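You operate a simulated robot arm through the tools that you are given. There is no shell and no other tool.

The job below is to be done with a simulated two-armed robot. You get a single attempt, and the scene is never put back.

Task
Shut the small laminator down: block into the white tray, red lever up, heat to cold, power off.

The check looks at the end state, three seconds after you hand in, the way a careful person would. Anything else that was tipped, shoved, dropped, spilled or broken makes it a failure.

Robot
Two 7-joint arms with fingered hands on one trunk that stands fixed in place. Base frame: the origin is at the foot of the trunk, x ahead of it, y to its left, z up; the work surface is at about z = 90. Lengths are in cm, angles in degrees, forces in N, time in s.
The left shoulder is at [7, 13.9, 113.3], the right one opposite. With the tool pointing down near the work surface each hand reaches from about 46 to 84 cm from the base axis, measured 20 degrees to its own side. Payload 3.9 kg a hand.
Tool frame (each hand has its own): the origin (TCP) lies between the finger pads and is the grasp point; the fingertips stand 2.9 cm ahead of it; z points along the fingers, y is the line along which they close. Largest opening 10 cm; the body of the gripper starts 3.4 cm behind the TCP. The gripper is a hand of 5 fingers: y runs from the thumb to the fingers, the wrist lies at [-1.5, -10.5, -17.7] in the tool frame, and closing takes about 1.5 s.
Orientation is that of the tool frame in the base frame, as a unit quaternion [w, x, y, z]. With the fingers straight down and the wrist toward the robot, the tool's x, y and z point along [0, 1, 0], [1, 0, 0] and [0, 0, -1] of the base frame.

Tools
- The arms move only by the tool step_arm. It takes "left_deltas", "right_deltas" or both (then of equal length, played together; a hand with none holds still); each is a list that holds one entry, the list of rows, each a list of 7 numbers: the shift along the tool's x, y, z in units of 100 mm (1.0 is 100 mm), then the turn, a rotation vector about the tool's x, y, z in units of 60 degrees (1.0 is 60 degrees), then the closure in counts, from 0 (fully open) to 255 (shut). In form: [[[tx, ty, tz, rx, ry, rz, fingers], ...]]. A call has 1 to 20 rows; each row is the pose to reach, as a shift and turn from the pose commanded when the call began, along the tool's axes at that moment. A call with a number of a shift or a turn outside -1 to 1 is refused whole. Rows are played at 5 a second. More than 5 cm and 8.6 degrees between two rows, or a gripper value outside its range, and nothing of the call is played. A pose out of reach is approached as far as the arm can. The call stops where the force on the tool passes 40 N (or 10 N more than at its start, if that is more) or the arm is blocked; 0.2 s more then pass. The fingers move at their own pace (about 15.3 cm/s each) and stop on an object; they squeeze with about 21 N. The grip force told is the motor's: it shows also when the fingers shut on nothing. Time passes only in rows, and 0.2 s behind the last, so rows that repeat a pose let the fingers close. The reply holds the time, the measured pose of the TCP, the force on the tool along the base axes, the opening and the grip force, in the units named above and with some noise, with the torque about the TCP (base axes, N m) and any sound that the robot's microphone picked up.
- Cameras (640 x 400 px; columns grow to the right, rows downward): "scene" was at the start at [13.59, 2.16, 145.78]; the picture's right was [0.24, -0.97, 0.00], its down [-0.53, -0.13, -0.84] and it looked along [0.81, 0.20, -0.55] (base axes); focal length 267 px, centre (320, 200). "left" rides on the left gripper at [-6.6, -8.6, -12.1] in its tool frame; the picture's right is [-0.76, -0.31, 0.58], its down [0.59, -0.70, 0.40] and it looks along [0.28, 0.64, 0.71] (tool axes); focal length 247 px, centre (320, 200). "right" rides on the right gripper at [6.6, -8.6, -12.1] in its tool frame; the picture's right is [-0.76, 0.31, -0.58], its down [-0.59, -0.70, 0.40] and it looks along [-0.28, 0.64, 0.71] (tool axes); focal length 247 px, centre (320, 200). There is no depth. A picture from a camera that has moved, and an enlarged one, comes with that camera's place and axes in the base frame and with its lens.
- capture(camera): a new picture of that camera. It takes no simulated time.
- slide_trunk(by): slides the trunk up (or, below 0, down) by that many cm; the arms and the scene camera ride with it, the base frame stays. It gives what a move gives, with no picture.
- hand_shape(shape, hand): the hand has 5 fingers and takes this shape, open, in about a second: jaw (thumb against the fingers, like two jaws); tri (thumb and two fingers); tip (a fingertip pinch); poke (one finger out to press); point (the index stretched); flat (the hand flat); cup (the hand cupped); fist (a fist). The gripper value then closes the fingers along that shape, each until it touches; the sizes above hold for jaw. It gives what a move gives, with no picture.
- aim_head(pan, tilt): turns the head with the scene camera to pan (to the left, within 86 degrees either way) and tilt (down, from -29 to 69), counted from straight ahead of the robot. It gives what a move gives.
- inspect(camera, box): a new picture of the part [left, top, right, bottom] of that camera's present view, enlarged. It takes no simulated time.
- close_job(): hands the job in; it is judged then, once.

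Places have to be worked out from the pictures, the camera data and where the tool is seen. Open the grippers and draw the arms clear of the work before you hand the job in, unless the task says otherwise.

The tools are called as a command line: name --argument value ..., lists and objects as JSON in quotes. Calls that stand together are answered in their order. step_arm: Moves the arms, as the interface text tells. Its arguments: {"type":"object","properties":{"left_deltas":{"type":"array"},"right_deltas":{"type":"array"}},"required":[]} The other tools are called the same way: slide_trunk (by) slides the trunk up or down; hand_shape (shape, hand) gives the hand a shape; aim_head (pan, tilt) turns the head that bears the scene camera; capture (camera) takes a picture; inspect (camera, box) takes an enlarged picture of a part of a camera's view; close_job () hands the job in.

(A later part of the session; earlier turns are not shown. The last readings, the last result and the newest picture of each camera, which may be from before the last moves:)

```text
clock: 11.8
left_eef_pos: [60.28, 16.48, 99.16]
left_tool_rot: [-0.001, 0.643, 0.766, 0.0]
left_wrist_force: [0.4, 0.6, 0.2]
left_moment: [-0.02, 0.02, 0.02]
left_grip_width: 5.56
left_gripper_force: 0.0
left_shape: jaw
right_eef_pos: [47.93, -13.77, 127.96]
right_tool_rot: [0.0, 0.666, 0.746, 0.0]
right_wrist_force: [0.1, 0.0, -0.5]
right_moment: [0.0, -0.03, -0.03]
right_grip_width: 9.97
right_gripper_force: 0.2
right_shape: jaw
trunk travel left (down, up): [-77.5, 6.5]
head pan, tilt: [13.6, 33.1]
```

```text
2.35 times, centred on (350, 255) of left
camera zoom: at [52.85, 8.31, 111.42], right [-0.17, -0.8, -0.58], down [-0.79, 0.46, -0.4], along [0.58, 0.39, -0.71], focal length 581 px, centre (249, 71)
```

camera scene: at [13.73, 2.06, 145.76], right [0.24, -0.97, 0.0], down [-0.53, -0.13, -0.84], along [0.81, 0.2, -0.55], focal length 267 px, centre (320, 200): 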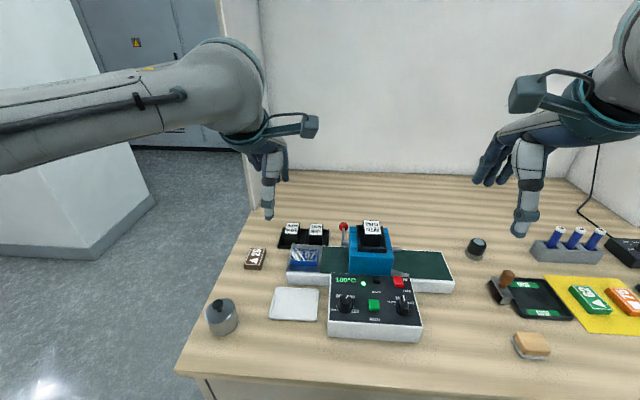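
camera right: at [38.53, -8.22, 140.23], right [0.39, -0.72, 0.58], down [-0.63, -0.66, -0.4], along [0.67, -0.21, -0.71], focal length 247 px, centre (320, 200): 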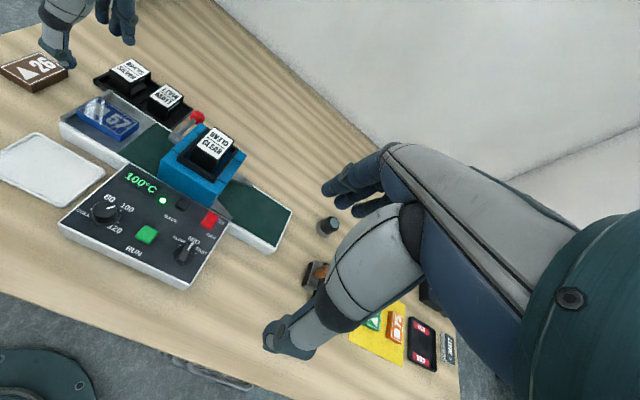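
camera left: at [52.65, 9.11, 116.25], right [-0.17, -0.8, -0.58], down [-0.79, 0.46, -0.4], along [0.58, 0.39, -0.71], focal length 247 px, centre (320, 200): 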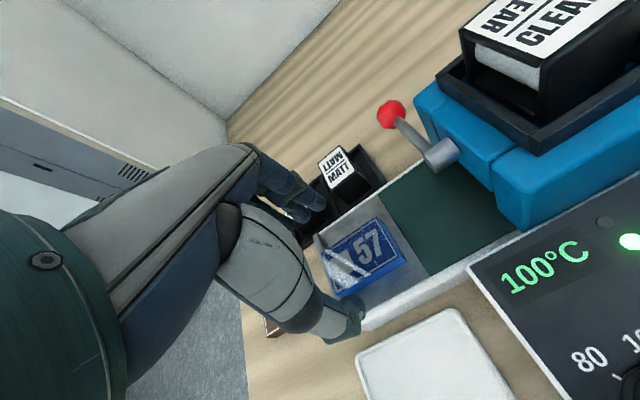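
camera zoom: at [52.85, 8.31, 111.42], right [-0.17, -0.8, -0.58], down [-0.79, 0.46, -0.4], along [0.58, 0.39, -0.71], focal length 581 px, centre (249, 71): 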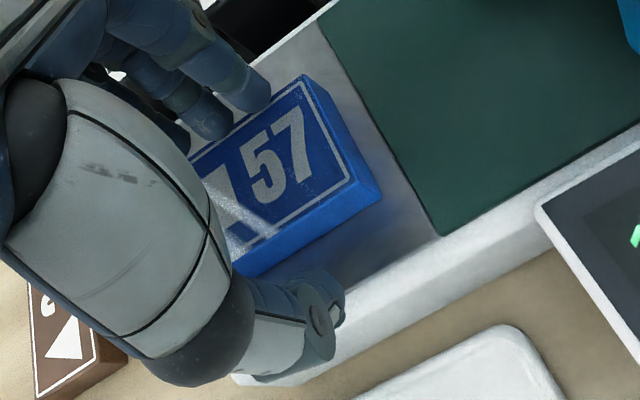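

Triangulating the index tip gives (62.3, 15.5, 98.3): the fingertips sit about 2 cm higher than the thumb tip, so they close over the block's top. I raise, tilt the hand 20° so fingers and thumb are level, shift accordingly, and check.

step_arm --left_deltas '[[[0, 0, -0.15, 0, 0, 0, 92], [0, 0, -0.3, 0, 0, 0, 92], [0.02, 0.05, -0.3, 0.11, 0, 0, 92], [0.04, 0.1, -0.3, 0.22, 0, 0, 92], [0.05, 0.149, -0.3, 0.333, 0, 0, 92], [0.05, 0.149, -0.3, 0.333, 0, 0, 92]]]'

inspect --camera "right" --box '[40, 50, 200, 160]'

inspect --camera "scene" --box '[270, 220, 350, 280]'

inspect --camera "left" --box '[260, 170, 440, 340]'

```text
clock: 13.2
left_eef_pos: [61.61, 16.94, 102.45]
left_tool_rot: [-0.112, 0.634, 0.754, -0.133]
left_wrist_force: [-0.2, 0.2, -0.3]
left_moment: [0.02, 0.01, 0.0]
left_grip_width: 6.37
left_gripper_force: 0.1
left_shape: jaw
right_eef_pos: [47.74, -13.68, 128.22]
right_tool_rot: [0.0, 0.665, 0.746, 0.0]
right_wrist_force: [-0.4, 0.3, 0.6]
right_moment: [-0.01, 0.03, -0.02]
right_grip_width: 9.96
right_gripper_force: 0.1
right_shape: jaw
trunk travel left (down, up): [-77.5, 6.5]
head pan, tilt: [13.6, 33.1]
```

```text
3.64 times, centred on (120, 105) of right
camera zoom: at [38.6, -8.3, 140.2], right [0.39, -0.72, 0.58], down [-0.63, -0.66, -0.4], along [0.67, -0.21, -0.71], focal length 898 px, centre (1047, 546)
```

zoom: 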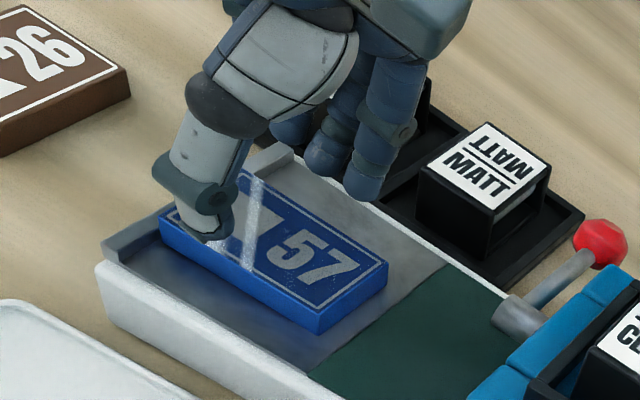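

```text
6.67 times, centred on (310, 250) of scene
camera zoom: at [13.55, 2.15, 145.78], right [0.24, -0.97, 0.0], down [-0.53, -0.13, -0.84], along [0.81, 0.2, -0.55], focal length 1781 px, centre (387, -133)
```

zoom: 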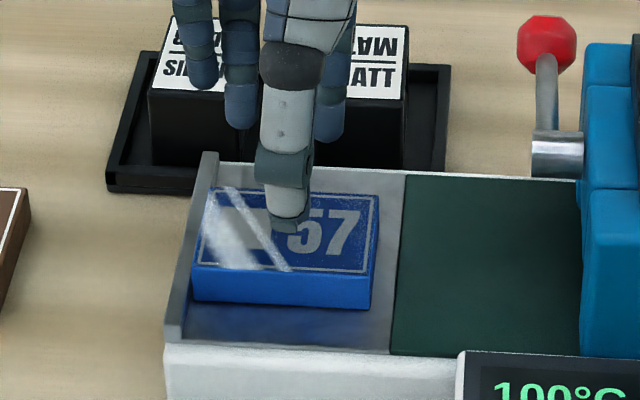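

```text
2.35 times, centred on (350, 255) of left
camera zoom: at [58.83, 9.74, 116.72], right [-0.35, -0.83, -0.44], down [-0.89, 0.44, -0.13], along [0.3, 0.34, -0.89], focal length 581 px, centre (249, 71)
```

zoom: 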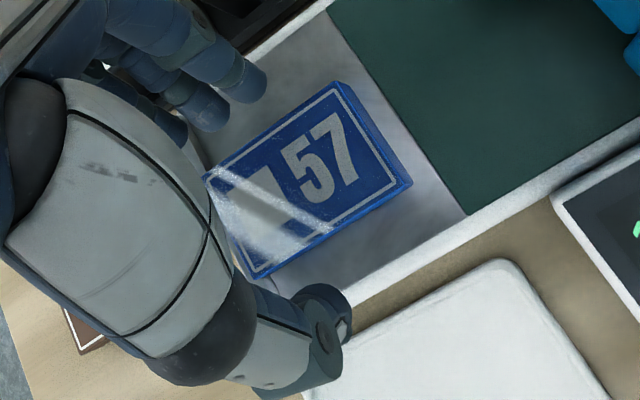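

The better-conditioned rays now give thumb tip (57.3, 16.4, 100.5) and index tip (64.0, 16.7, 98.9), so 20° is too much and about 8° levels them. The block's underside is near z 95.8. I tilt back 12°, recentre, and keep the height for now.

step_arm --left_deltas '[[[0, -0.05, 0.018, -0.1, 0, 0, 92], [0, -0.099, 0.036, -0.2, 0, 0, 92], [0, -0.099, 0.036, -0.2, 0, 0, 92]]]'

inspect --camera "right" --box '[40, 50, 200, 160]'

inspect --camera "scene" --box '[270, 220, 350, 280]'

```text
clock: 14.0
left_eef_pos: [60.72, 16.95, 102.25]
left_tool_rot: [-0.046, 0.642, 0.764, -0.054]
left_wrist_force: [0.4, 1.0, -0.2]
left_moment: [0.01, 0.0, -0.01]
left_grip_width: 6.37
left_gripper_force: 0.0
left_shape: jaw
right_eef_pos: [48.16, -13.72, 127.98]
right_tool_rot: [0.0, 0.666, 0.746, 0.0]
right_wrist_force: [0.5, 0.6, -0.3]
right_moment: [0.01, 0.03, 0.05]
right_grip_width: 9.98
right_gripper_force: 0.0
right_shape: jaw
trunk travel left (down, up): [-77.5, 6.5]
head pan, tilt: [13.6, 33.1]
```

```text
3.64 times, centred on (120, 105) of right
camera zoom: at [38.73, -8.25, 140.16], right [0.39, -0.72, 0.58], down [-0.63, -0.66, -0.4], along [0.67, -0.21, -0.71], focal length 898 px, centre (1047, 546)
```

zoom: 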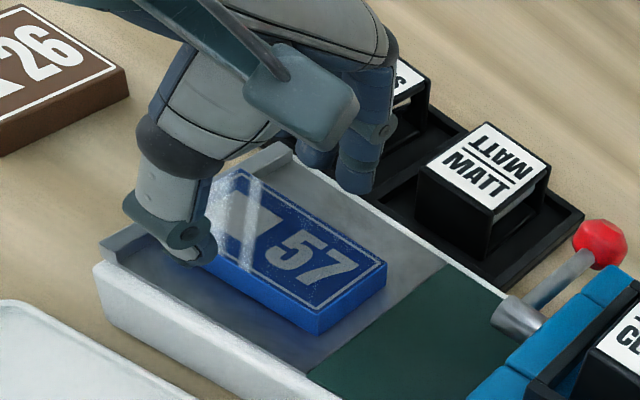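

```text
6.67 times, centred on (310, 250) of scene
camera zoom: at [13.69, 2.21, 145.76], right [0.24, -0.97, 0.0], down [-0.53, -0.13, -0.84], along [0.81, 0.2, -0.55], focal length 1781 px, centre (387, -133)
```

zoom: 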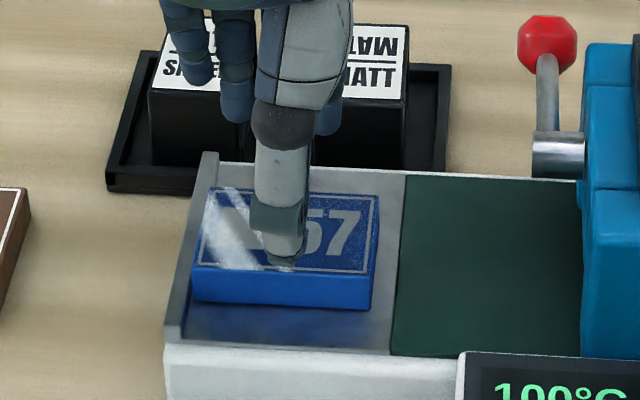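

Thumb tip (56.5, 16.3, 99.6) and index tip (63.5, 16.6, 99.7) are now level and centred on the block. I descend 3.4 cm straight down.

step_arm --left_deltas '[[[0, 0.014, 0.1, 0, 0, 0, 92], [0, 0.028, 0.2, 0, 0, 0, 92], [0, 0.037, 0.27, 0, 0, 0, 92], [0, 0.042, 0.305, 0, 0, 0, 92], [0, 0.047, 0.335, 0, 0, 0, 92], [0, 0.047, 0.335, 0, 0, 0, 92]]]'

inspect --camera "right" --box '[40, 50, 200, 160]'

inspect --camera "scene" --box '[270, 220, 350, 280]'

```text
clock: 15.4
left_eef_pos: [60.71, 16.86, 98.93]
left_tool_rot: [-0.044, 0.642, 0.763, -0.054]
left_wrist_force: [0.1, 0.1, 0.8]
left_moment: [-0.05, 0.0, 0.0]
left_grip_width: 6.39
left_gripper_force: 0.0
left_shape: jaw
right_eef_pos: [47.96, -13.74, 128.22]
right_tool_rot: [0.0, 0.666, 0.746, -0.001]
right_wrist_force: [-0.4, -0.1, -0.1]
right_moment: [-0.02, 0.02, -0.04]
right_grip_width: 9.98
right_gripper_force: 0.0
right_shape: jaw
trunk travel left (down, up): [-77.5, 6.5]
head pan, tilt: [13.6, 33.1]
```

```text
3.64 times, centred on (120, 105) of right
camera zoom: at [38.62, -8.29, 140.19], right [0.39, -0.72, 0.58], down [-0.63, -0.66, -0.4], along [0.67, -0.21, -0.71], focal length 898 px, centre (1047, 546)
```

zoom: 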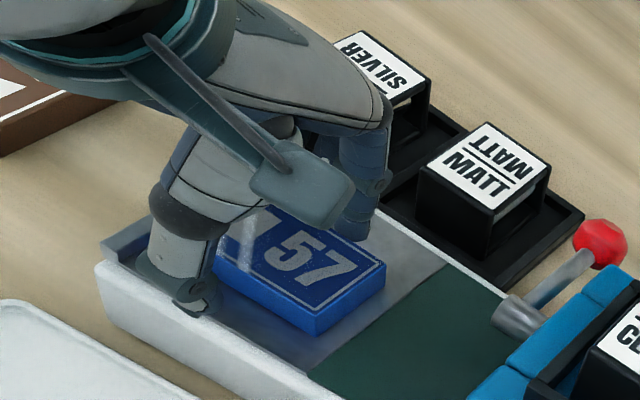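

```text
6.67 times, centred on (310, 250) of scene
camera zoom: at [13.58, 2.16, 145.78], right [0.24, -0.97, 0.0], down [-0.53, -0.13, -0.84], along [0.81, 0.2, -0.55], focal length 1781 px, centre (387, -133)
```

zoom: 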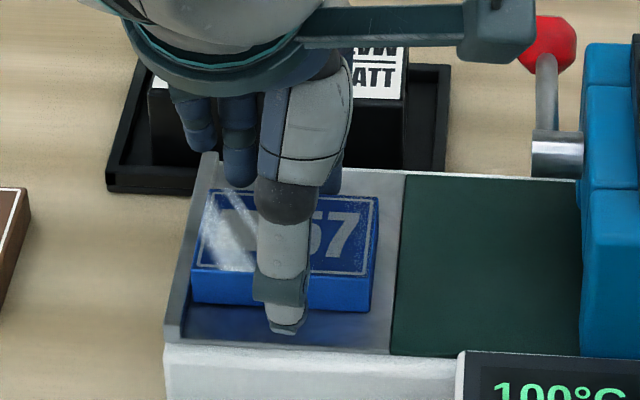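

The fingers appear just behind the block and the thumb in front, with no contact force. I close gradually.

step_arm --left_deltas '[[[0, 0, 0, 0, 0, 0, 110], [0, 0, 0, 0, 0, 0, 130], [0, 0, 0, 0, 0, 0, 150], [0, 0, 0, 0, 0, 0, 170], [0, 0, 0, 0, 0, 0, 190]]]'

inspect --camera "right" --box '[40, 50, 200, 160]'

inspect --camera "scene" --box '[270, 220, 350, 280]'

```text
clock: 16.6
left_eef_pos: [60.69, 16.8, 99.06]
left_tool_rot: [-0.044, 0.642, 0.764, -0.053]
left_wrist_force: [1.4, 0.3, 1.7]
left_moment: [-0.02, 0.05, 0.02]
left_grip_width: 2.63
left_gripper_force: 0.1
left_shape: jaw
right_eef_pos: [48.03, -13.84, 128.13]
right_tool_rot: [0.0, 0.666, 0.746, 0.0]
right_wrist_force: [0.4, 0.1, -0.4]
right_moment: [-0.01, 0.0, 0.03]
right_grip_width: 9.97
right_gripper_force: 0.1
right_shape: jaw
trunk travel left (down, up): [-77.5, 6.5]
head pan, tilt: [13.6, 33.1]
```

```text
3.64 times, centred on (120, 105) of right
camera zoom: at [38.62, -8.3, 140.2], right [0.39, -0.72, 0.58], down [-0.63, -0.66, -0.4], along [0.67, -0.21, -0.71], focal length 898 px, centre (1047, 546)
```

zoom: 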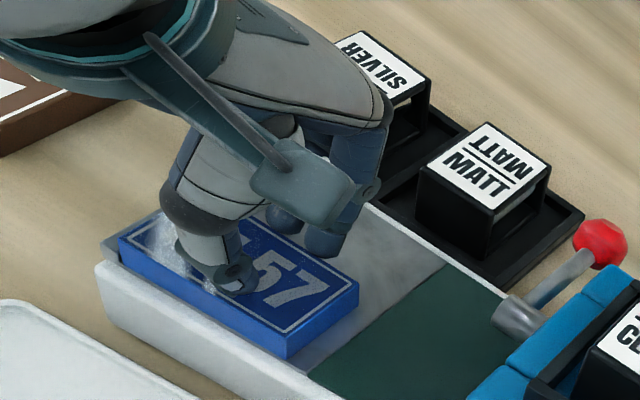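

```text
6.67 times, centred on (310, 250) of scene
camera zoom: at [13.57, 2.15, 145.78], right [0.24, -0.97, 0.0], down [-0.53, -0.13, -0.84], along [0.81, 0.2, -0.55], focal length 1781 px, centre (387, -133)
```

zoom: 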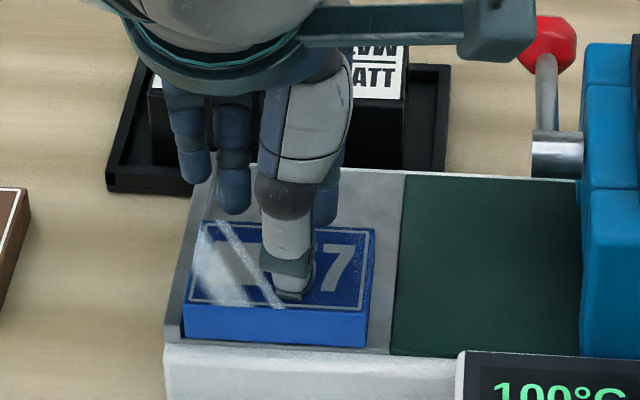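

The fingers pushed the block about 1.7 cm toward the front and the thumb rode up over its top edge. I raise first, then reopen, and bring the right hand's camera lower for a better side view.

step_arm --left_deltas '[[[0, -0.014, -0.1, 0, 0, 0, 190], [0, -0.028, -0.2, 0, 0, 0, 190], [0, -0.042, -0.3, 0, 0, 0, 150], [0, -0.042, -0.3, 0, 0, 0, 125], [0, -0.042, -0.3, 0, 0, 0, 125]]]' --right_deltas '[[[0.08, 0.01, 0.2, 0, 0, 0, 0], [0.16, 0.02, 0.4, 0, 0, 0, 0], [0.24, 0.03, 0.6, 0, 0, 0, 0], [0.32, 0.04, 0.8, 0, 0, 0, 0], [0.4, 0.046, 1.0, 0, 0, 0, 0]]]'

capture --camera "right"

inspect --camera "right" --box '[20, 0, 200, 140]'

inspect --camera "scene" --box '[270, 220, 350, 280]'

```text
clock: 17.8
left_eef_pos: [60.7, 16.77, 102.0]
left_tool_rot: [-0.044, 0.642, 0.763, -0.054]
left_wrist_force: [-0.7, -0.4, 0.9]
left_moment: [0.0, 0.03, 0.0]
left_grip_width: 5.07
left_gripper_force: 0.0
left_shape: jaw
right_eef_pos: [48.05, -9.71, 118.28]
right_tool_rot: [0.0, 0.666, 0.746, 0.0]
right_wrist_force: [-0.1, 0.2, 0.1]
right_moment: [-0.01, 0.05, 0.02]
right_grip_width: 9.98
right_gripper_force: 0.0
right_shape: jaw
trunk travel left (down, up): [-77.5, 6.5]
head pan, tilt: [13.6, 33.1]
```

```text
taken
camera right: at [38.72, -4.23, 130.25], right [0.39, -0.72, 0.58], down [-0.63, -0.66, -0.4], along [0.67, -0.21, -0.71], focal length 247 px, centre (320, 200)
```

right: 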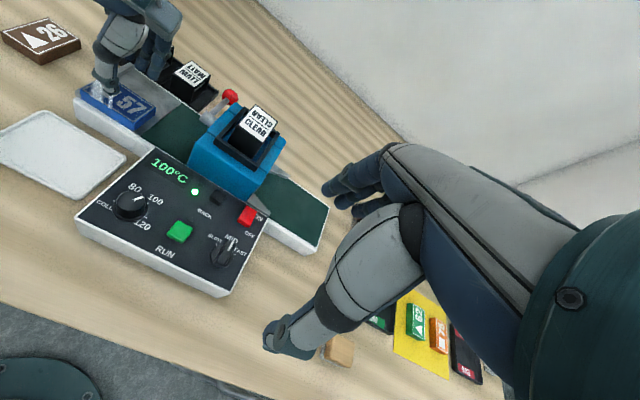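

```text
2.86 times, centred on (110, 70) of right
camera zoom: at [38.72, -4.23, 130.25], right [0.39, -0.72, 0.58], down [-0.63, -0.66, -0.4], along [0.67, -0.21, -0.71], focal length 706 px, centre (920, 571)
```

zoom: 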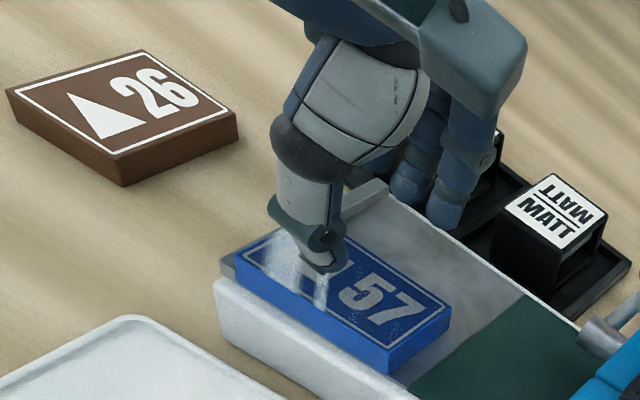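

```text
6.67 times, centred on (310, 250) of scene
camera zoom: at [13.61, 2.19, 145.77], right [0.24, -0.97, 0.0], down [-0.53, -0.13, -0.84], along [0.81, 0.2, -0.55], focal length 1781 px, centre (387, -133)
```

zoom: 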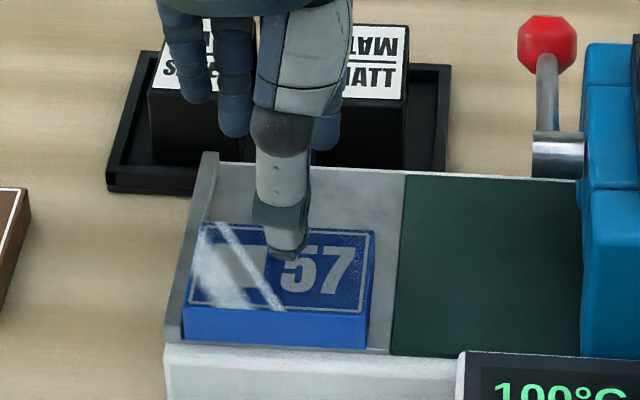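

With these cleaner rays the block's top is nearer z 96.8 and the steel near 95.0, so both tries were about 1 cm too high. I recentre on the block's new place (about 1.7 cm nearer), reduce the tilt to 3° and open to 6 cm.

step_arm --left_deltas '[[[0, -0.09, 0.012, -0.04, 0, 0, 100], [0, -0.173, 0.024, -0.083, 0, 0, 100], [0, -0.173, 0.024, -0.083, 0, 0, 100]]]'

inspect --camera "right" --box '[20, 0, 200, 140]'

inspect --camera "scene" --box '[270, 220, 350, 280]'

inspect --camera "left" --box '[260, 170, 440, 340]'

```text
clock: 18.6
left_eef_pos: [58.99, 16.64, 101.91]
left_tool_rot: [-0.017, 0.644, 0.765, -0.02]
left_wrist_force: [-0.8, -0.4, -0.8]
left_moment: [0.02, -0.04, 0.02]
left_grip_width: 6.04
left_gripper_force: 0.1
left_shape: jaw
right_eef_pos: [48.08, -9.82, 118.19]
right_tool_rot: [0.0, 0.665, 0.746, 0.0]
right_wrist_force: [-0.3, -0.3, -0.2]
right_moment: [0.02, -0.01, -0.01]
right_grip_width: 9.96
right_gripper_force: 0.0
right_shape: jaw
trunk travel left (down, up): [-77.5, 6.5]
head pan, tilt: [13.6, 33.1]
```

```text
2.86 times, centred on (110, 70) of right
camera zoom: at [38.76, -4.25, 130.27], right [0.39, -0.72, 0.58], down [-0.63, -0.66, -0.4], along [0.67, -0.21, -0.71], focal length 706 px, centre (920, 571)
```

zoom: 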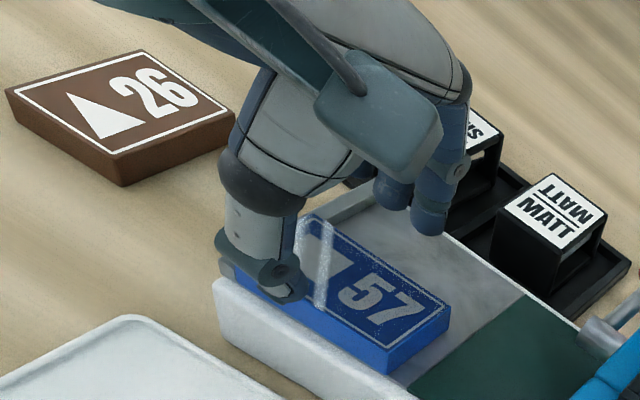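

```text
6.67 times, centred on (310, 250) of scene
camera zoom: at [13.65, 2.18, 145.77], right [0.24, -0.97, 0.0], down [-0.53, -0.13, -0.84], along [0.81, 0.2, -0.55], focal length 1781 px, centre (387, -133)
```

zoom: 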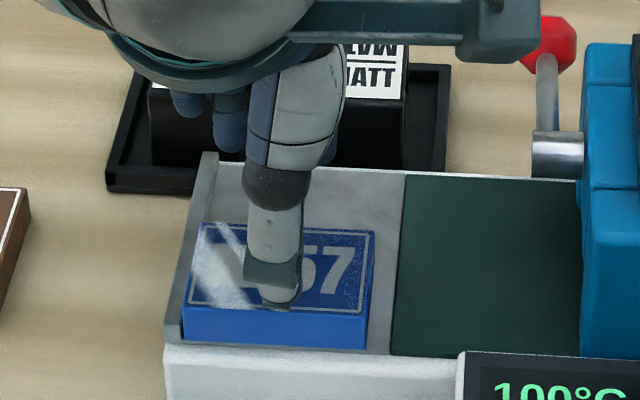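

```text
2.35 times, centred on (350, 255) of left
camera zoom: at [52.21, 8.68, 114.56], right [-0.2, -0.8, -0.56], down [-0.81, 0.46, -0.36], along [0.55, 0.38, -0.75], focal length 581 px, centre (249, 71)
```

zoom: 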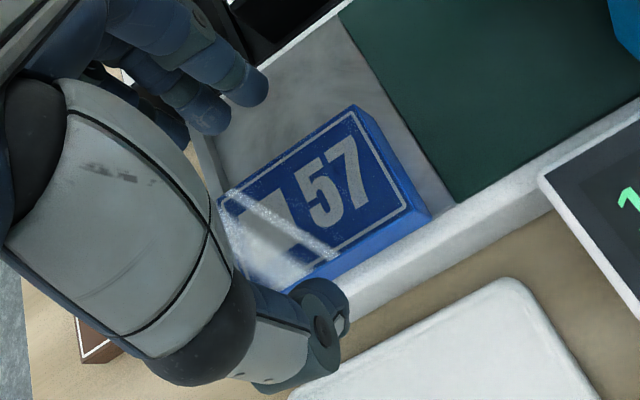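

Thumb tip is at (55.2, 16.1, 98.9) and index tip at (62.2, 16.4, 99.2), with the block mid-line near x 59.1. I shift 0.4 cm forward and descend 3.4 cm, slowly at the end.

step_arm --left_deltas '[[[0, 0.045, 0.1, 0, 0, 0, 100], [0, 0.05, 0.2, 0, 0, 0, 100], [0, 0.055, 0.26, 0, 0, 0, 100], [0, 0.057, 0.3, 0, 0, 0, 100], [0, 0.058, 0.32, 0, 0, 0, 100], [0, 0.058, 0.34, 0, 0, 0, 100], [0, 0.058, 0.34, 0, 0, 0, 100]]]'

inspect --camera "right" --box '[20, 0, 200, 140]'

inspect --camera "scene" --box '[270, 220, 350, 280]'

inspect --camera "left" --box '[260, 170, 440, 340]'

```text
clock: 20.2
left_eef_pos: [59.35, 16.64, 98.66]
left_tool_rot: [-0.017, 0.643, 0.765, -0.02]
left_wrist_force: [0.0, 0.1, 0.2]
left_moment: [0.01, 0.01, 0.01]
left_grip_width: 6.03
left_gripper_force: 0.0
left_shape: jaw
right_eef_pos: [47.92, -9.75, 118.3]
right_tool_rot: [0.0, 0.666, 0.746, 0.0]
right_wrist_force: [0.2, 0.0, -0.2]
right_moment: [-0.04, 0.02, 0.01]
right_grip_width: 10.0
right_gripper_force: 0.1
right_shape: jaw
trunk travel left (down, up): [-77.5, 6.5]
head pan, tilt: [13.6, 33.1]
```

```text
2.86 times, centred on (110, 70) of right
camera zoom: at [38.71, -4.27, 130.28], right [0.39, -0.72, 0.58], down [-0.63, -0.66, -0.4], along [0.67, -0.21, -0.71], focal length 706 px, centre (920, 571)
```

zoom: 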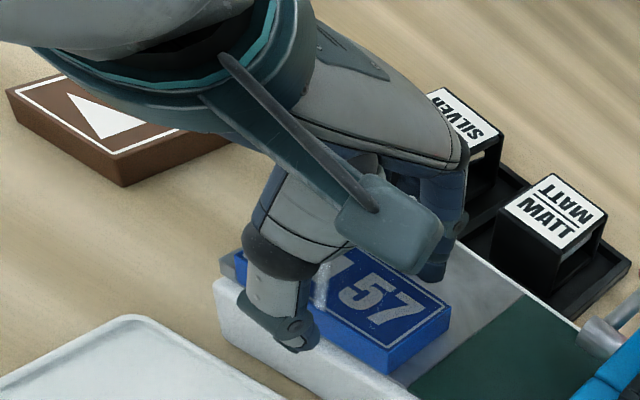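

```text
6.67 times, centred on (310, 250) of scene
camera zoom: at [13.6, 2.16, 145.77], right [0.24, -0.97, 0.0], down [-0.53, -0.13, -0.84], along [0.81, 0.2, -0.55], focal length 1781 px, centre (387, -133)
```

zoom: 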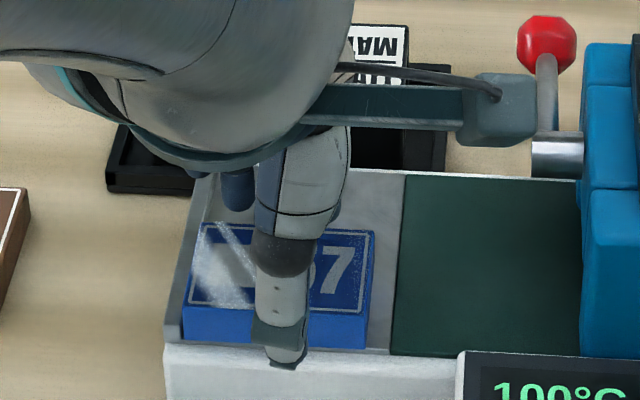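

```text
2.35 times, centred on (350, 255) of left
camera zoom: at [52.57, 8.66, 111.16], right [-0.2, -0.8, -0.56], down [-0.81, 0.46, -0.36], along [0.55, 0.38, -0.75], focal length 581 px, centre (249, 71)
```

zoom: 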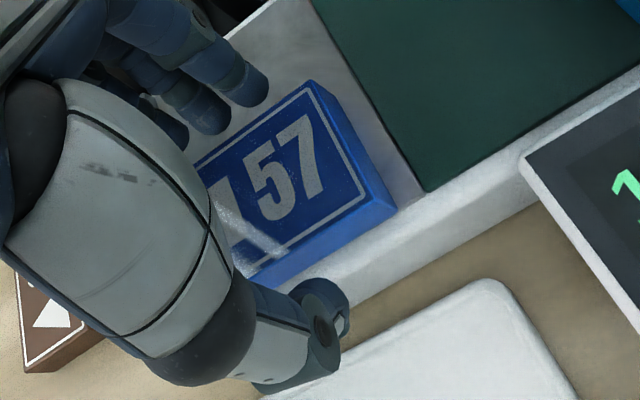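

No contact yet and both sides straddle the block properly. I lower 0.3 cm more and close in stages.

step_arm --left_deltas '[[[0, 0, 0.015, 0, 0, 0, 100], [0, 0, 0.03, 0, 0, 0, 100], [0, 0, 0.03, 0, 0, 0, 125], [0, 0, 0.03, 0, 0, 0, 140], [0, 0, 0.03, 0, 0, 0, 155], [0, 0, 0.03, 0, 0, 0, 155]]]'

inspect --camera "right" --box '[20, 0, 200, 140]'

inspect --camera "left" --box '[260, 170, 440, 340]'

inspect --camera "scene" --box '[270, 220, 350, 280]'

```text
clock: 21.6
left_eef_pos: [59.28, 16.61, 98.23]
left_tool_rot: [-0.017, 0.643, 0.765, -0.02]
left_wrist_force: [0.6, -0.1, -1.0]
left_moment: [0.02, 0.02, 0.02]
left_grip_width: 3.96
left_gripper_force: 21.3
left_shape: jaw
right_eef_pos: [48.01, -9.77, 118.15]
right_tool_rot: [0.0, 0.665, 0.747, 0.0]
right_wrist_force: [0.6, 0.5, 0.2]
right_moment: [-0.01, 0.0, 0.0]
right_grip_width: 9.97
right_gripper_force: 0.1
right_shape: jaw
trunk travel left (down, up): [-77.5, 6.5]
head pan, tilt: [13.6, 33.1]
```

```text
2.86 times, centred on (110, 70) of right
camera zoom: at [38.72, -4.27, 130.28], right [0.39, -0.72, 0.58], down [-0.63, -0.66, -0.4], along [0.67, -0.21, -0.71], focal length 706 px, centre (920, 571)
```

zoom: 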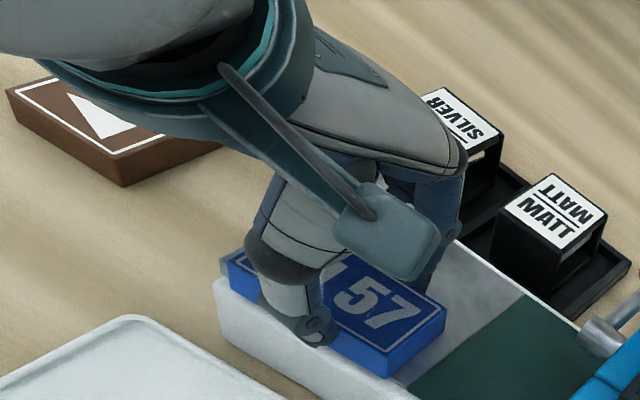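

```text
2.35 times, centred on (350, 255) of left
camera zoom: at [52.54, 8.69, 110.86], right [-0.2, -0.8, -0.56], down [-0.81, 0.46, -0.36], along [0.55, 0.38, -0.75], focal length 581 px, centre (249, 71)
```

zoom: 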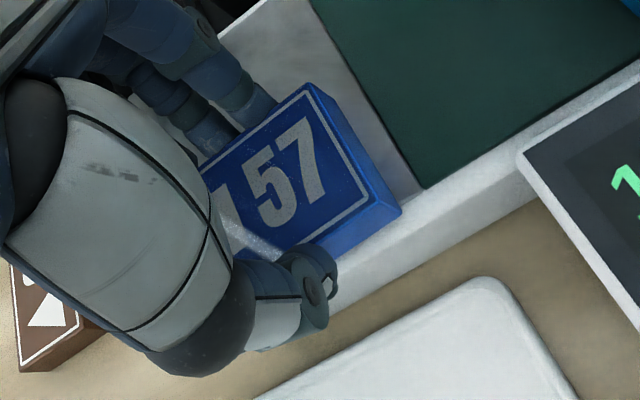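

```text
6.67 times, centred on (310, 250) of scene
camera zoom: at [13.6, 2.16, 145.77], right [0.24, -0.97, 0.0], down [-0.53, -0.13, -0.84], along [0.81, 0.2, -0.55], focal length 1781 px, centre (387, -133)
```

zoom: 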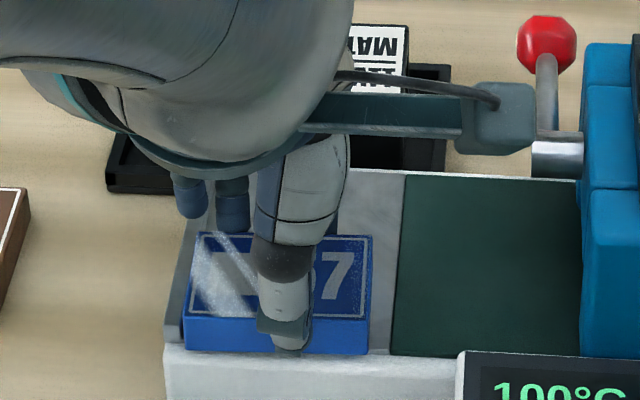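

The grip holds at 3.96 cm with 21 N on the block. I lift slowly and check.

step_arm --left_deltas '[[[0, 0, 0, 0, 0, 0, 200], [0, 0, -0.05, 0, 0, 0, 200], [0, 0, -0.15, 0, 0, 0, 200], [0, 0, -0.3, 0, 0, 0, 200], [0, 0, -0.45, 0, 0, 0, 200], [0, 0, -0.45, 0, 0, 0, 200]]]'

inspect --camera "right" --box '[20, 0, 200, 140]'

inspect --camera "scene" --box '[250, 200, 370, 320]'

capture --camera "left"

```text
clock: 23.0
left_eef_pos: [59.64, 16.59, 102.65]
left_tool_rot: [-0.016, 0.643, 0.766, -0.02]
left_wrist_force: [-0.8, -0.3, 0.4]
left_moment: [0.02, -0.01, 0.0]
left_grip_width: 3.98
left_gripper_force: 21.1
left_shape: jaw
right_eef_pos: [48.06, -9.67, 118.18]
right_tool_rot: [0.0, 0.666, 0.746, 0.0]
right_wrist_force: [-0.1, -0.2, 0.2]
right_moment: [-0.03, 0.0, 0.0]
right_grip_width: 9.97
right_gripper_force: 0.0
right_shape: jaw
trunk travel left (down, up): [-77.5, 6.5]
head pan, tilt: [13.6, 33.1]
```

```text
2.86 times, centred on (110, 70) of right
camera zoom: at [38.74, -4.26, 130.27], right [0.39, -0.72, 0.58], down [-0.63, -0.66, -0.4], along [0.67, -0.21, -0.71], focal length 706 px, centre (920, 571)
```

zoom: 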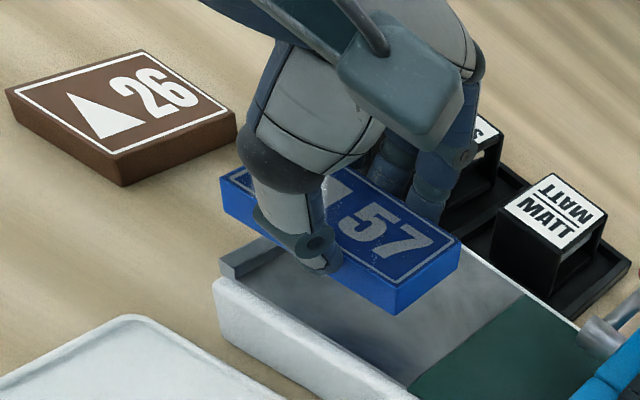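

```text
3.33 times, centred on (310, 260) of scene
camera zoom: at [13.63, 2.16, 145.77], right [0.24, -0.97, 0.0], down [-0.53, -0.13, -0.84], along [0.81, 0.2, -0.55], focal length 891 px, centre (353, 0)
```

zoom: 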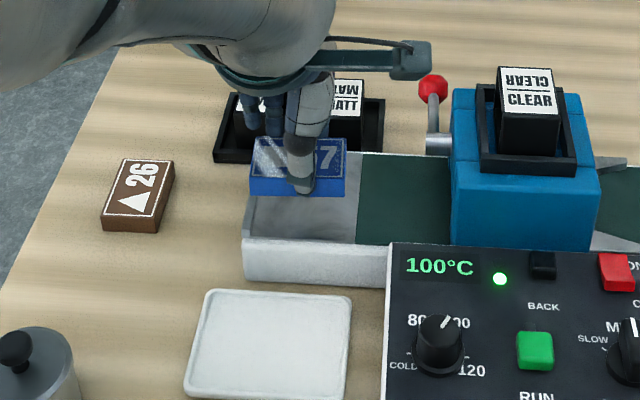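

```text
taken
camera left: at [52.77, 8.71, 115.34], right [-0.2, -0.8, -0.56], down [-0.81, 0.46, -0.36], along [0.55, 0.38, -0.75], focal length 247 px, centre (320, 200)
```

left: 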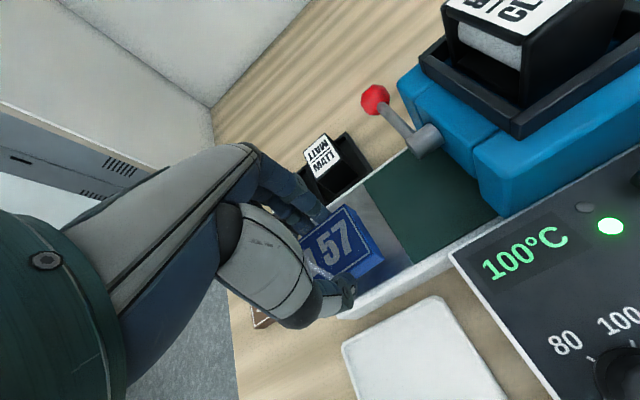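

The block is held firmly and level. I carry it to above the tray centre (about (50.8, 16.8)).

step_arm --left_deltas '[[[0.02, -0.15, 0.008, 0, 0, 0, 200], [0.05, -0.37, 0.02, 0, 0, 0, 200], [0.08, -0.6, 0.03, 0, 0, 0, 200], [0.113, -0.817, 0.043, 0, 0, 0, 200], [0.113, -0.817, 0.043, 0, 0, 0, 200]]]'

capture --camera "right"

inspect --camera "scene" --box '[240, 220, 360, 340]'

capture --camera "left"

```text
clock: 24.2
left_eef_pos: [51.7, 16.18, 102.37]
left_tool_rot: [-0.025, 0.643, 0.765, -0.029]
left_wrist_force: [-0.1, 0.5, -0.7]
left_moment: [-0.02, 0.0, 0.02]
left_grip_width: 3.98
left_gripper_force: 21.3
left_shape: jaw
left hand out of reach, approached as far as the arm can: row 4
right_eef_pos: [48.07, -9.84, 118.11]
right_tool_rot: [-0.001, 0.666, 0.746, 0.0]
right_wrist_force: [-0.7, 0.2, 0.8]
right_moment: [-0.04, 0.01, 0.02]
right_grip_width: 10.0
right_gripper_force: 0.1
right_shape: jaw
trunk travel left (down, up): [-77.5, 6.5]
head pan, tilt: [13.6, 33.1]
```

```text
taken
camera right: at [38.78, -4.28, 130.26], right [0.39, -0.72, 0.58], down [-0.63, -0.66, -0.4], along [0.67, -0.21, -0.71], focal length 247 px, centre (320, 200)
```

right: 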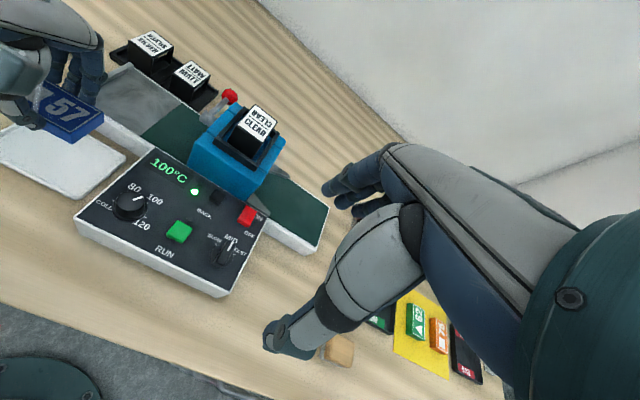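

```text
3.33 times, centred on (300, 280) of scene
camera zoom: at [13.66, 2.14, 145.77], right [0.24, -0.97, 0.0], down [-0.53, -0.13, -0.84], along [0.81, 0.2, -0.55], focal length 891 px, centre (387, -67)
```

zoom: 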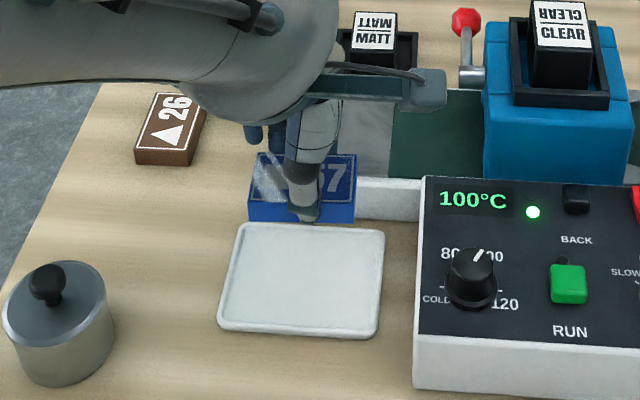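

```text
taken
camera left: at [45.21, 8.32, 115.21], right [-0.22, -0.81, -0.55], down [-0.82, 0.45, -0.34], along [0.53, 0.38, -0.76], focal length 247 px, centre (320, 200)
```

left: 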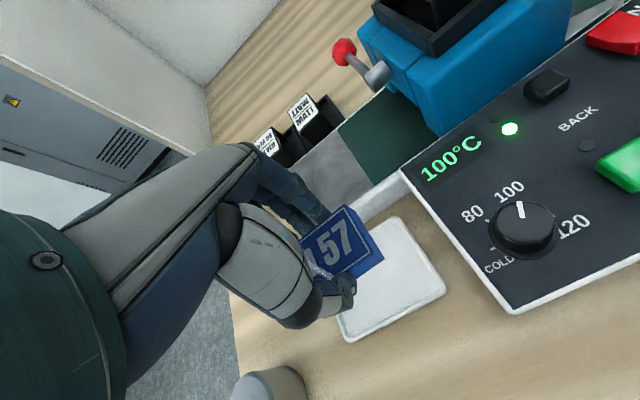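

The block now hangs directly over the tray centre, slightly limited by the arm's inner reach. I lower it straight down, stopping just above the tray floor.

step_arm --left_deltas '[[[0, 0.01, 0.2, 0, 0, 0, 200], [0, 0.02, 0.4, 0, 0, 0, 200], [0, 0.03, 0.55, 0, 0, 0, 200], [0, 0.035, 0.66, 0, 0, 0, 200], [0, 0.039, 0.74, 0, 0, 0, 200], [0, 0.039, 0.74, 0, 0, 0, 200]]]'

inspect --camera "right" --box '[0, 20, 180, 220]'

inspect --camera "scene" --box '[240, 220, 360, 340]'

capture --camera "left"

```text
clock: 25.6
left_eef_pos: [51.33, 16.48, 95.19]
left_tool_rot: [-0.017, 0.644, 0.765, -0.02]
left_wrist_force: [-0.7, -0.2, -0.3]
left_moment: [-0.02, -0.03, 0.02]
left_grip_width: 3.98
left_gripper_force: 20.8
left_shape: jaw
right_eef_pos: [47.89, -9.77, 118.22]
right_tool_rot: [0.0, 0.666, 0.746, 0.0]
right_wrist_force: [0.5, 0.1, 0.1]
right_moment: [0.02, -0.02, -0.01]
right_grip_width: 9.98
right_gripper_force: 0.0
right_shape: jaw
trunk travel left (down, up): [-77.5, 6.5]
head pan, tilt: [13.6, 33.1]
```

```text
2.00 times, centred on (90, 120) of right
camera zoom: at [38.69, -4.26, 130.29], right [0.39, -0.72, 0.58], down [-0.63, -0.66, -0.4], along [0.67, -0.21, -0.71], focal length 494 px, centre (780, 360)
```

zoom: 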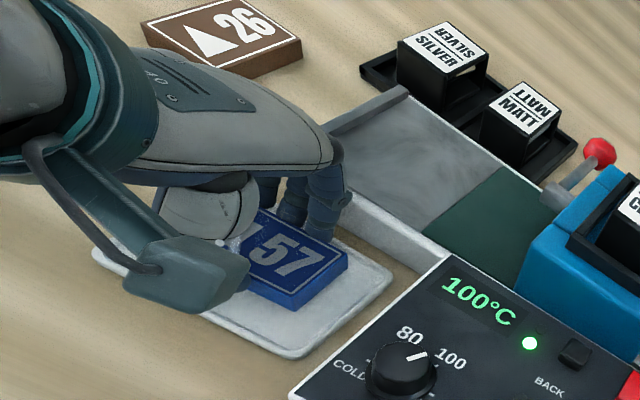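

```text
3.33 times, centred on (300, 280) of scene
camera zoom: at [13.57, 2.16, 145.78], right [0.24, -0.97, 0.0], down [-0.53, -0.13, -0.84], along [0.81, 0.2, -0.55], focal length 891 px, centre (387, -67)
```

zoom: 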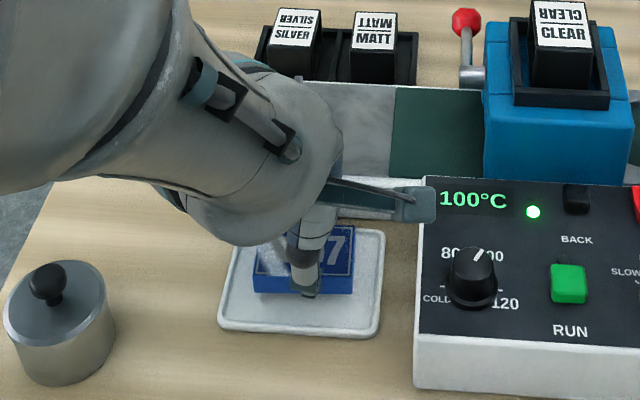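

```text
taken
camera left: at [44.56, 8.5, 107.87], right [-0.2, -0.8, -0.56], down [-0.81, 0.46, -0.36], along [0.55, 0.38, -0.75], focal length 247 px, centre (320, 200)
```

left: 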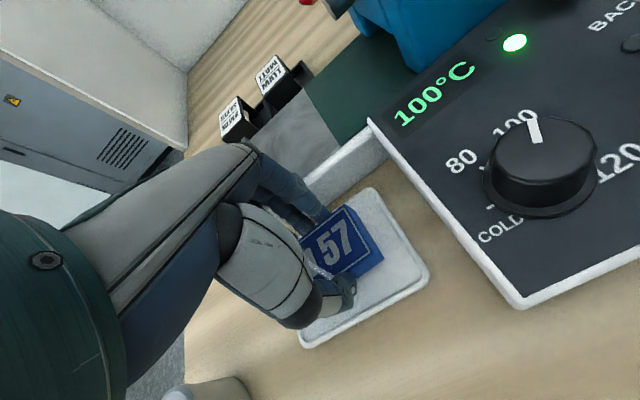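

The block hovers about 1 cm over the tray. I lower in fine steps and watch the vertical force.

step_arm --left_deltas '[[[0, 0.002, 0.04, 0, 0, 0, 200], [0, 0.004, 0.07, 0, 0, 0, 200], [0, 0.004, 0.085, 0, 0, 0, 200]]]'

inspect --camera "scene" --box '[270, 250, 370, 330]'

inspect --camera "right" --box '[40, 80, 140, 180]'

```text
clock: 26.4
left_eef_pos: [51.27, 16.36, 94.44]
left_tool_rot: [-0.017, 0.643, 0.765, -0.019]
left_wrist_force: [0.0, -0.5, -0.8]
left_moment: [-0.01, 0.04, -0.01]
left_grip_width: 3.99
left_gripper_force: 20.9
left_shape: jaw
right_eef_pos: [48.17, -9.77, 118.2]
right_tool_rot: [0.0, 0.666, 0.746, 0.0]
right_wrist_force: [-0.2, 0.4, 0.0]
right_moment: [-0.02, -0.02, 0.0]
right_grip_width: 9.99
right_gripper_force: 0.0
right_shape: jaw
trunk travel left (down, up): [-77.5, 6.5]
head pan, tilt: [13.6, 33.1]
```

```text
5.00 times, centred on (320, 290) of scene
camera zoom: at [13.6, 2.16, 145.77], right [0.24, -0.97, 0.0], down [-0.53, -0.13, -0.84], along [0.81, 0.2, -0.55], focal length 1336 px, centre (320, -250)
```

zoom: 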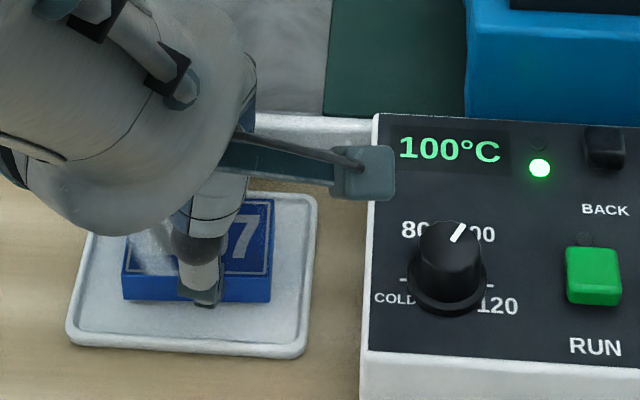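

```text
4.00 times, centred on (90, 130) of right
camera zoom: at [38.72, -4.27, 130.28], right [0.39, -0.72, 0.58], down [-0.63, -0.66, -0.4], along [0.67, -0.21, -0.71], focal length 988 px, centre (1240, 480)
```

zoom: 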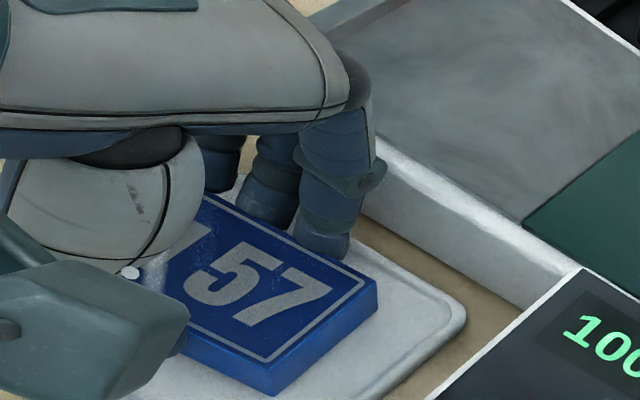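

Still no upward force. I continue in small increments.

step_arm --left_deltas '[[[0, 0, 0.015, 0, 0, 0, 200], [0, 0, 0.03, 0, 0, 0, 200]]]'

step_arm --left_deltas '[[[0, 0, 0.01, 0, 0, 0, 200], [0, 0, 0.02, 0, 0, 0, 200]]]'

inspect --camera "scene" --box '[270, 250, 370, 330]'

```text
clock: 27.0
left_eef_pos: [51.34, 16.27, 94.17]
left_tool_rot: [-0.017, 0.644, 0.765, -0.02]
left_wrist_force: [0.2, -0.4, 1.3]
left_moment: [0.0, -0.08, 0.02]
left_grip_width: 3.98
left_gripper_force: 21.1
left_shape: jaw
right_eef_pos: [47.95, -9.81, 118.25]
right_tool_rot: [0.0, 0.666, 0.746, 0.0]
right_wrist_force: [0.0, 0.5, 0.2]
right_moment: [0.02, -0.04, -0.01]
right_grip_width: 9.98
right_gripper_force: 0.0
right_shape: jaw
trunk travel left (down, up): [-77.5, 6.5]
head pan, tilt: [13.6, 33.1]
```

```text
clock: 27.6
left_eef_pos: [51.3, 16.43, 94.11]
left_tool_rot: [-0.015, 0.643, 0.766, -0.02]
left_wrist_force: [0.8, -0.1, 10.1]
left_moment: [0.09, -0.16, 0.0]
left_grip_width: 4.01
left_gripper_force: 21.1
left_shape: jaw
right_eef_pos: [47.86, -9.78, 118.39]
right_tool_rot: [0.001, 0.665, 0.746, 0.0]
right_wrist_force: [0.2, 1.3, -0.2]
right_moment: [0.02, 0.01, 0.02]
right_grip_width: 9.96
right_gripper_force: 0.0
right_shape: jaw
trunk travel left (down, up): [-77.5, 6.5]
head pan, tilt: [13.6, 33.1]
```

```text
5.00 times, centred on (320, 290) of scene
camera zoom: at [13.44, 2.11, 145.81], right [0.24, -0.97, 0.0], down [-0.53, -0.13, -0.84], along [0.81, 0.2, -0.55], focal length 1336 px, centre (320, -250)
```

zoom: 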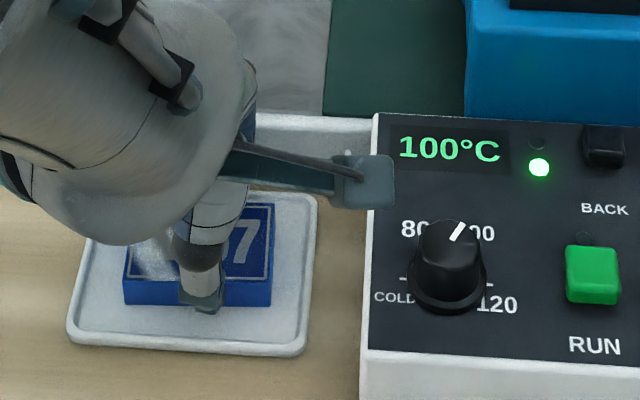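

A 10 N upward reaction shows the block rests on the tray. I ease up slightly and open the fingers just enough to release.

step_arm --left_deltas '[[[0, 0, -0.01, 0, 0, 0, 160], [0, 0, -0.015, 0, 0, 0, 140], [0, 0, -0.02, 0, 0, 0, 120], [0, 0, -0.02, 0, 0, 0, 112], [0, 0, -0.02, 0, 0, 0, 112]]]'

inspect --camera "scene" --box '[270, 250, 370, 330]'

inspect --camera "right" --box '[40, 80, 140, 180]'

```text
clock: 28.8
left_eef_pos: [51.13, 16.52, 94.25]
left_tool_rot: [-0.016, 0.643, 0.765, -0.021]
left_wrist_force: [-2.0, -1.0, 0.4]
left_moment: [0.03, -0.03, 0.04]
left_grip_width: 5.48
left_gripper_force: 0.1
left_shape: jaw
right_eef_pos: [47.94, -9.7, 118.25]
right_tool_rot: [0.0, 0.666, 0.746, 0.0]
right_wrist_force: [1.1, -0.3, -0.6]
right_moment: [-0.02, -0.03, 0.03]
right_grip_width: 9.95
right_gripper_force: 0.1
right_shape: jaw
trunk travel left (down, up): [-77.5, 6.5]
head pan, tilt: [13.6, 33.1]
```

```text
5.00 times, centred on (320, 290) of scene
camera zoom: at [13.53, 2.15, 145.78], right [0.24, -0.97, 0.0], down [-0.53, -0.13, -0.84], along [0.81, 0.2, -0.55], focal length 1336 px, centre (320, -250)
```

zoom: 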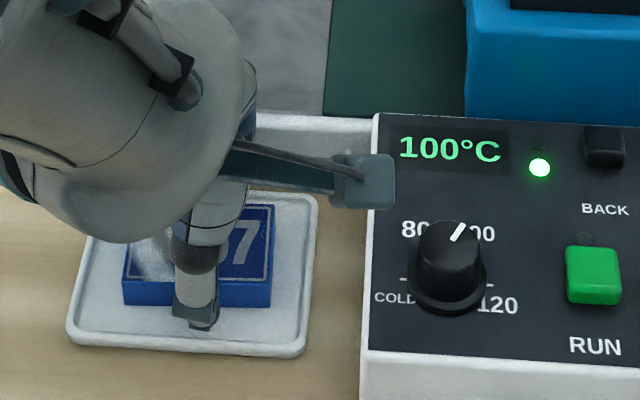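

```text
4.00 times, centred on (90, 130) of right
camera zoom: at [38.66, -4.28, 130.3], right [0.39, -0.72, 0.58], down [-0.63, -0.66, -0.4], along [0.67, -0.21, -0.71], focal length 988 px, centre (1240, 480)
```

zoom: 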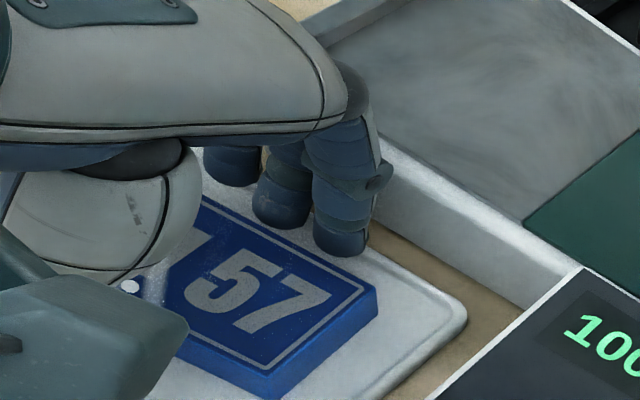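

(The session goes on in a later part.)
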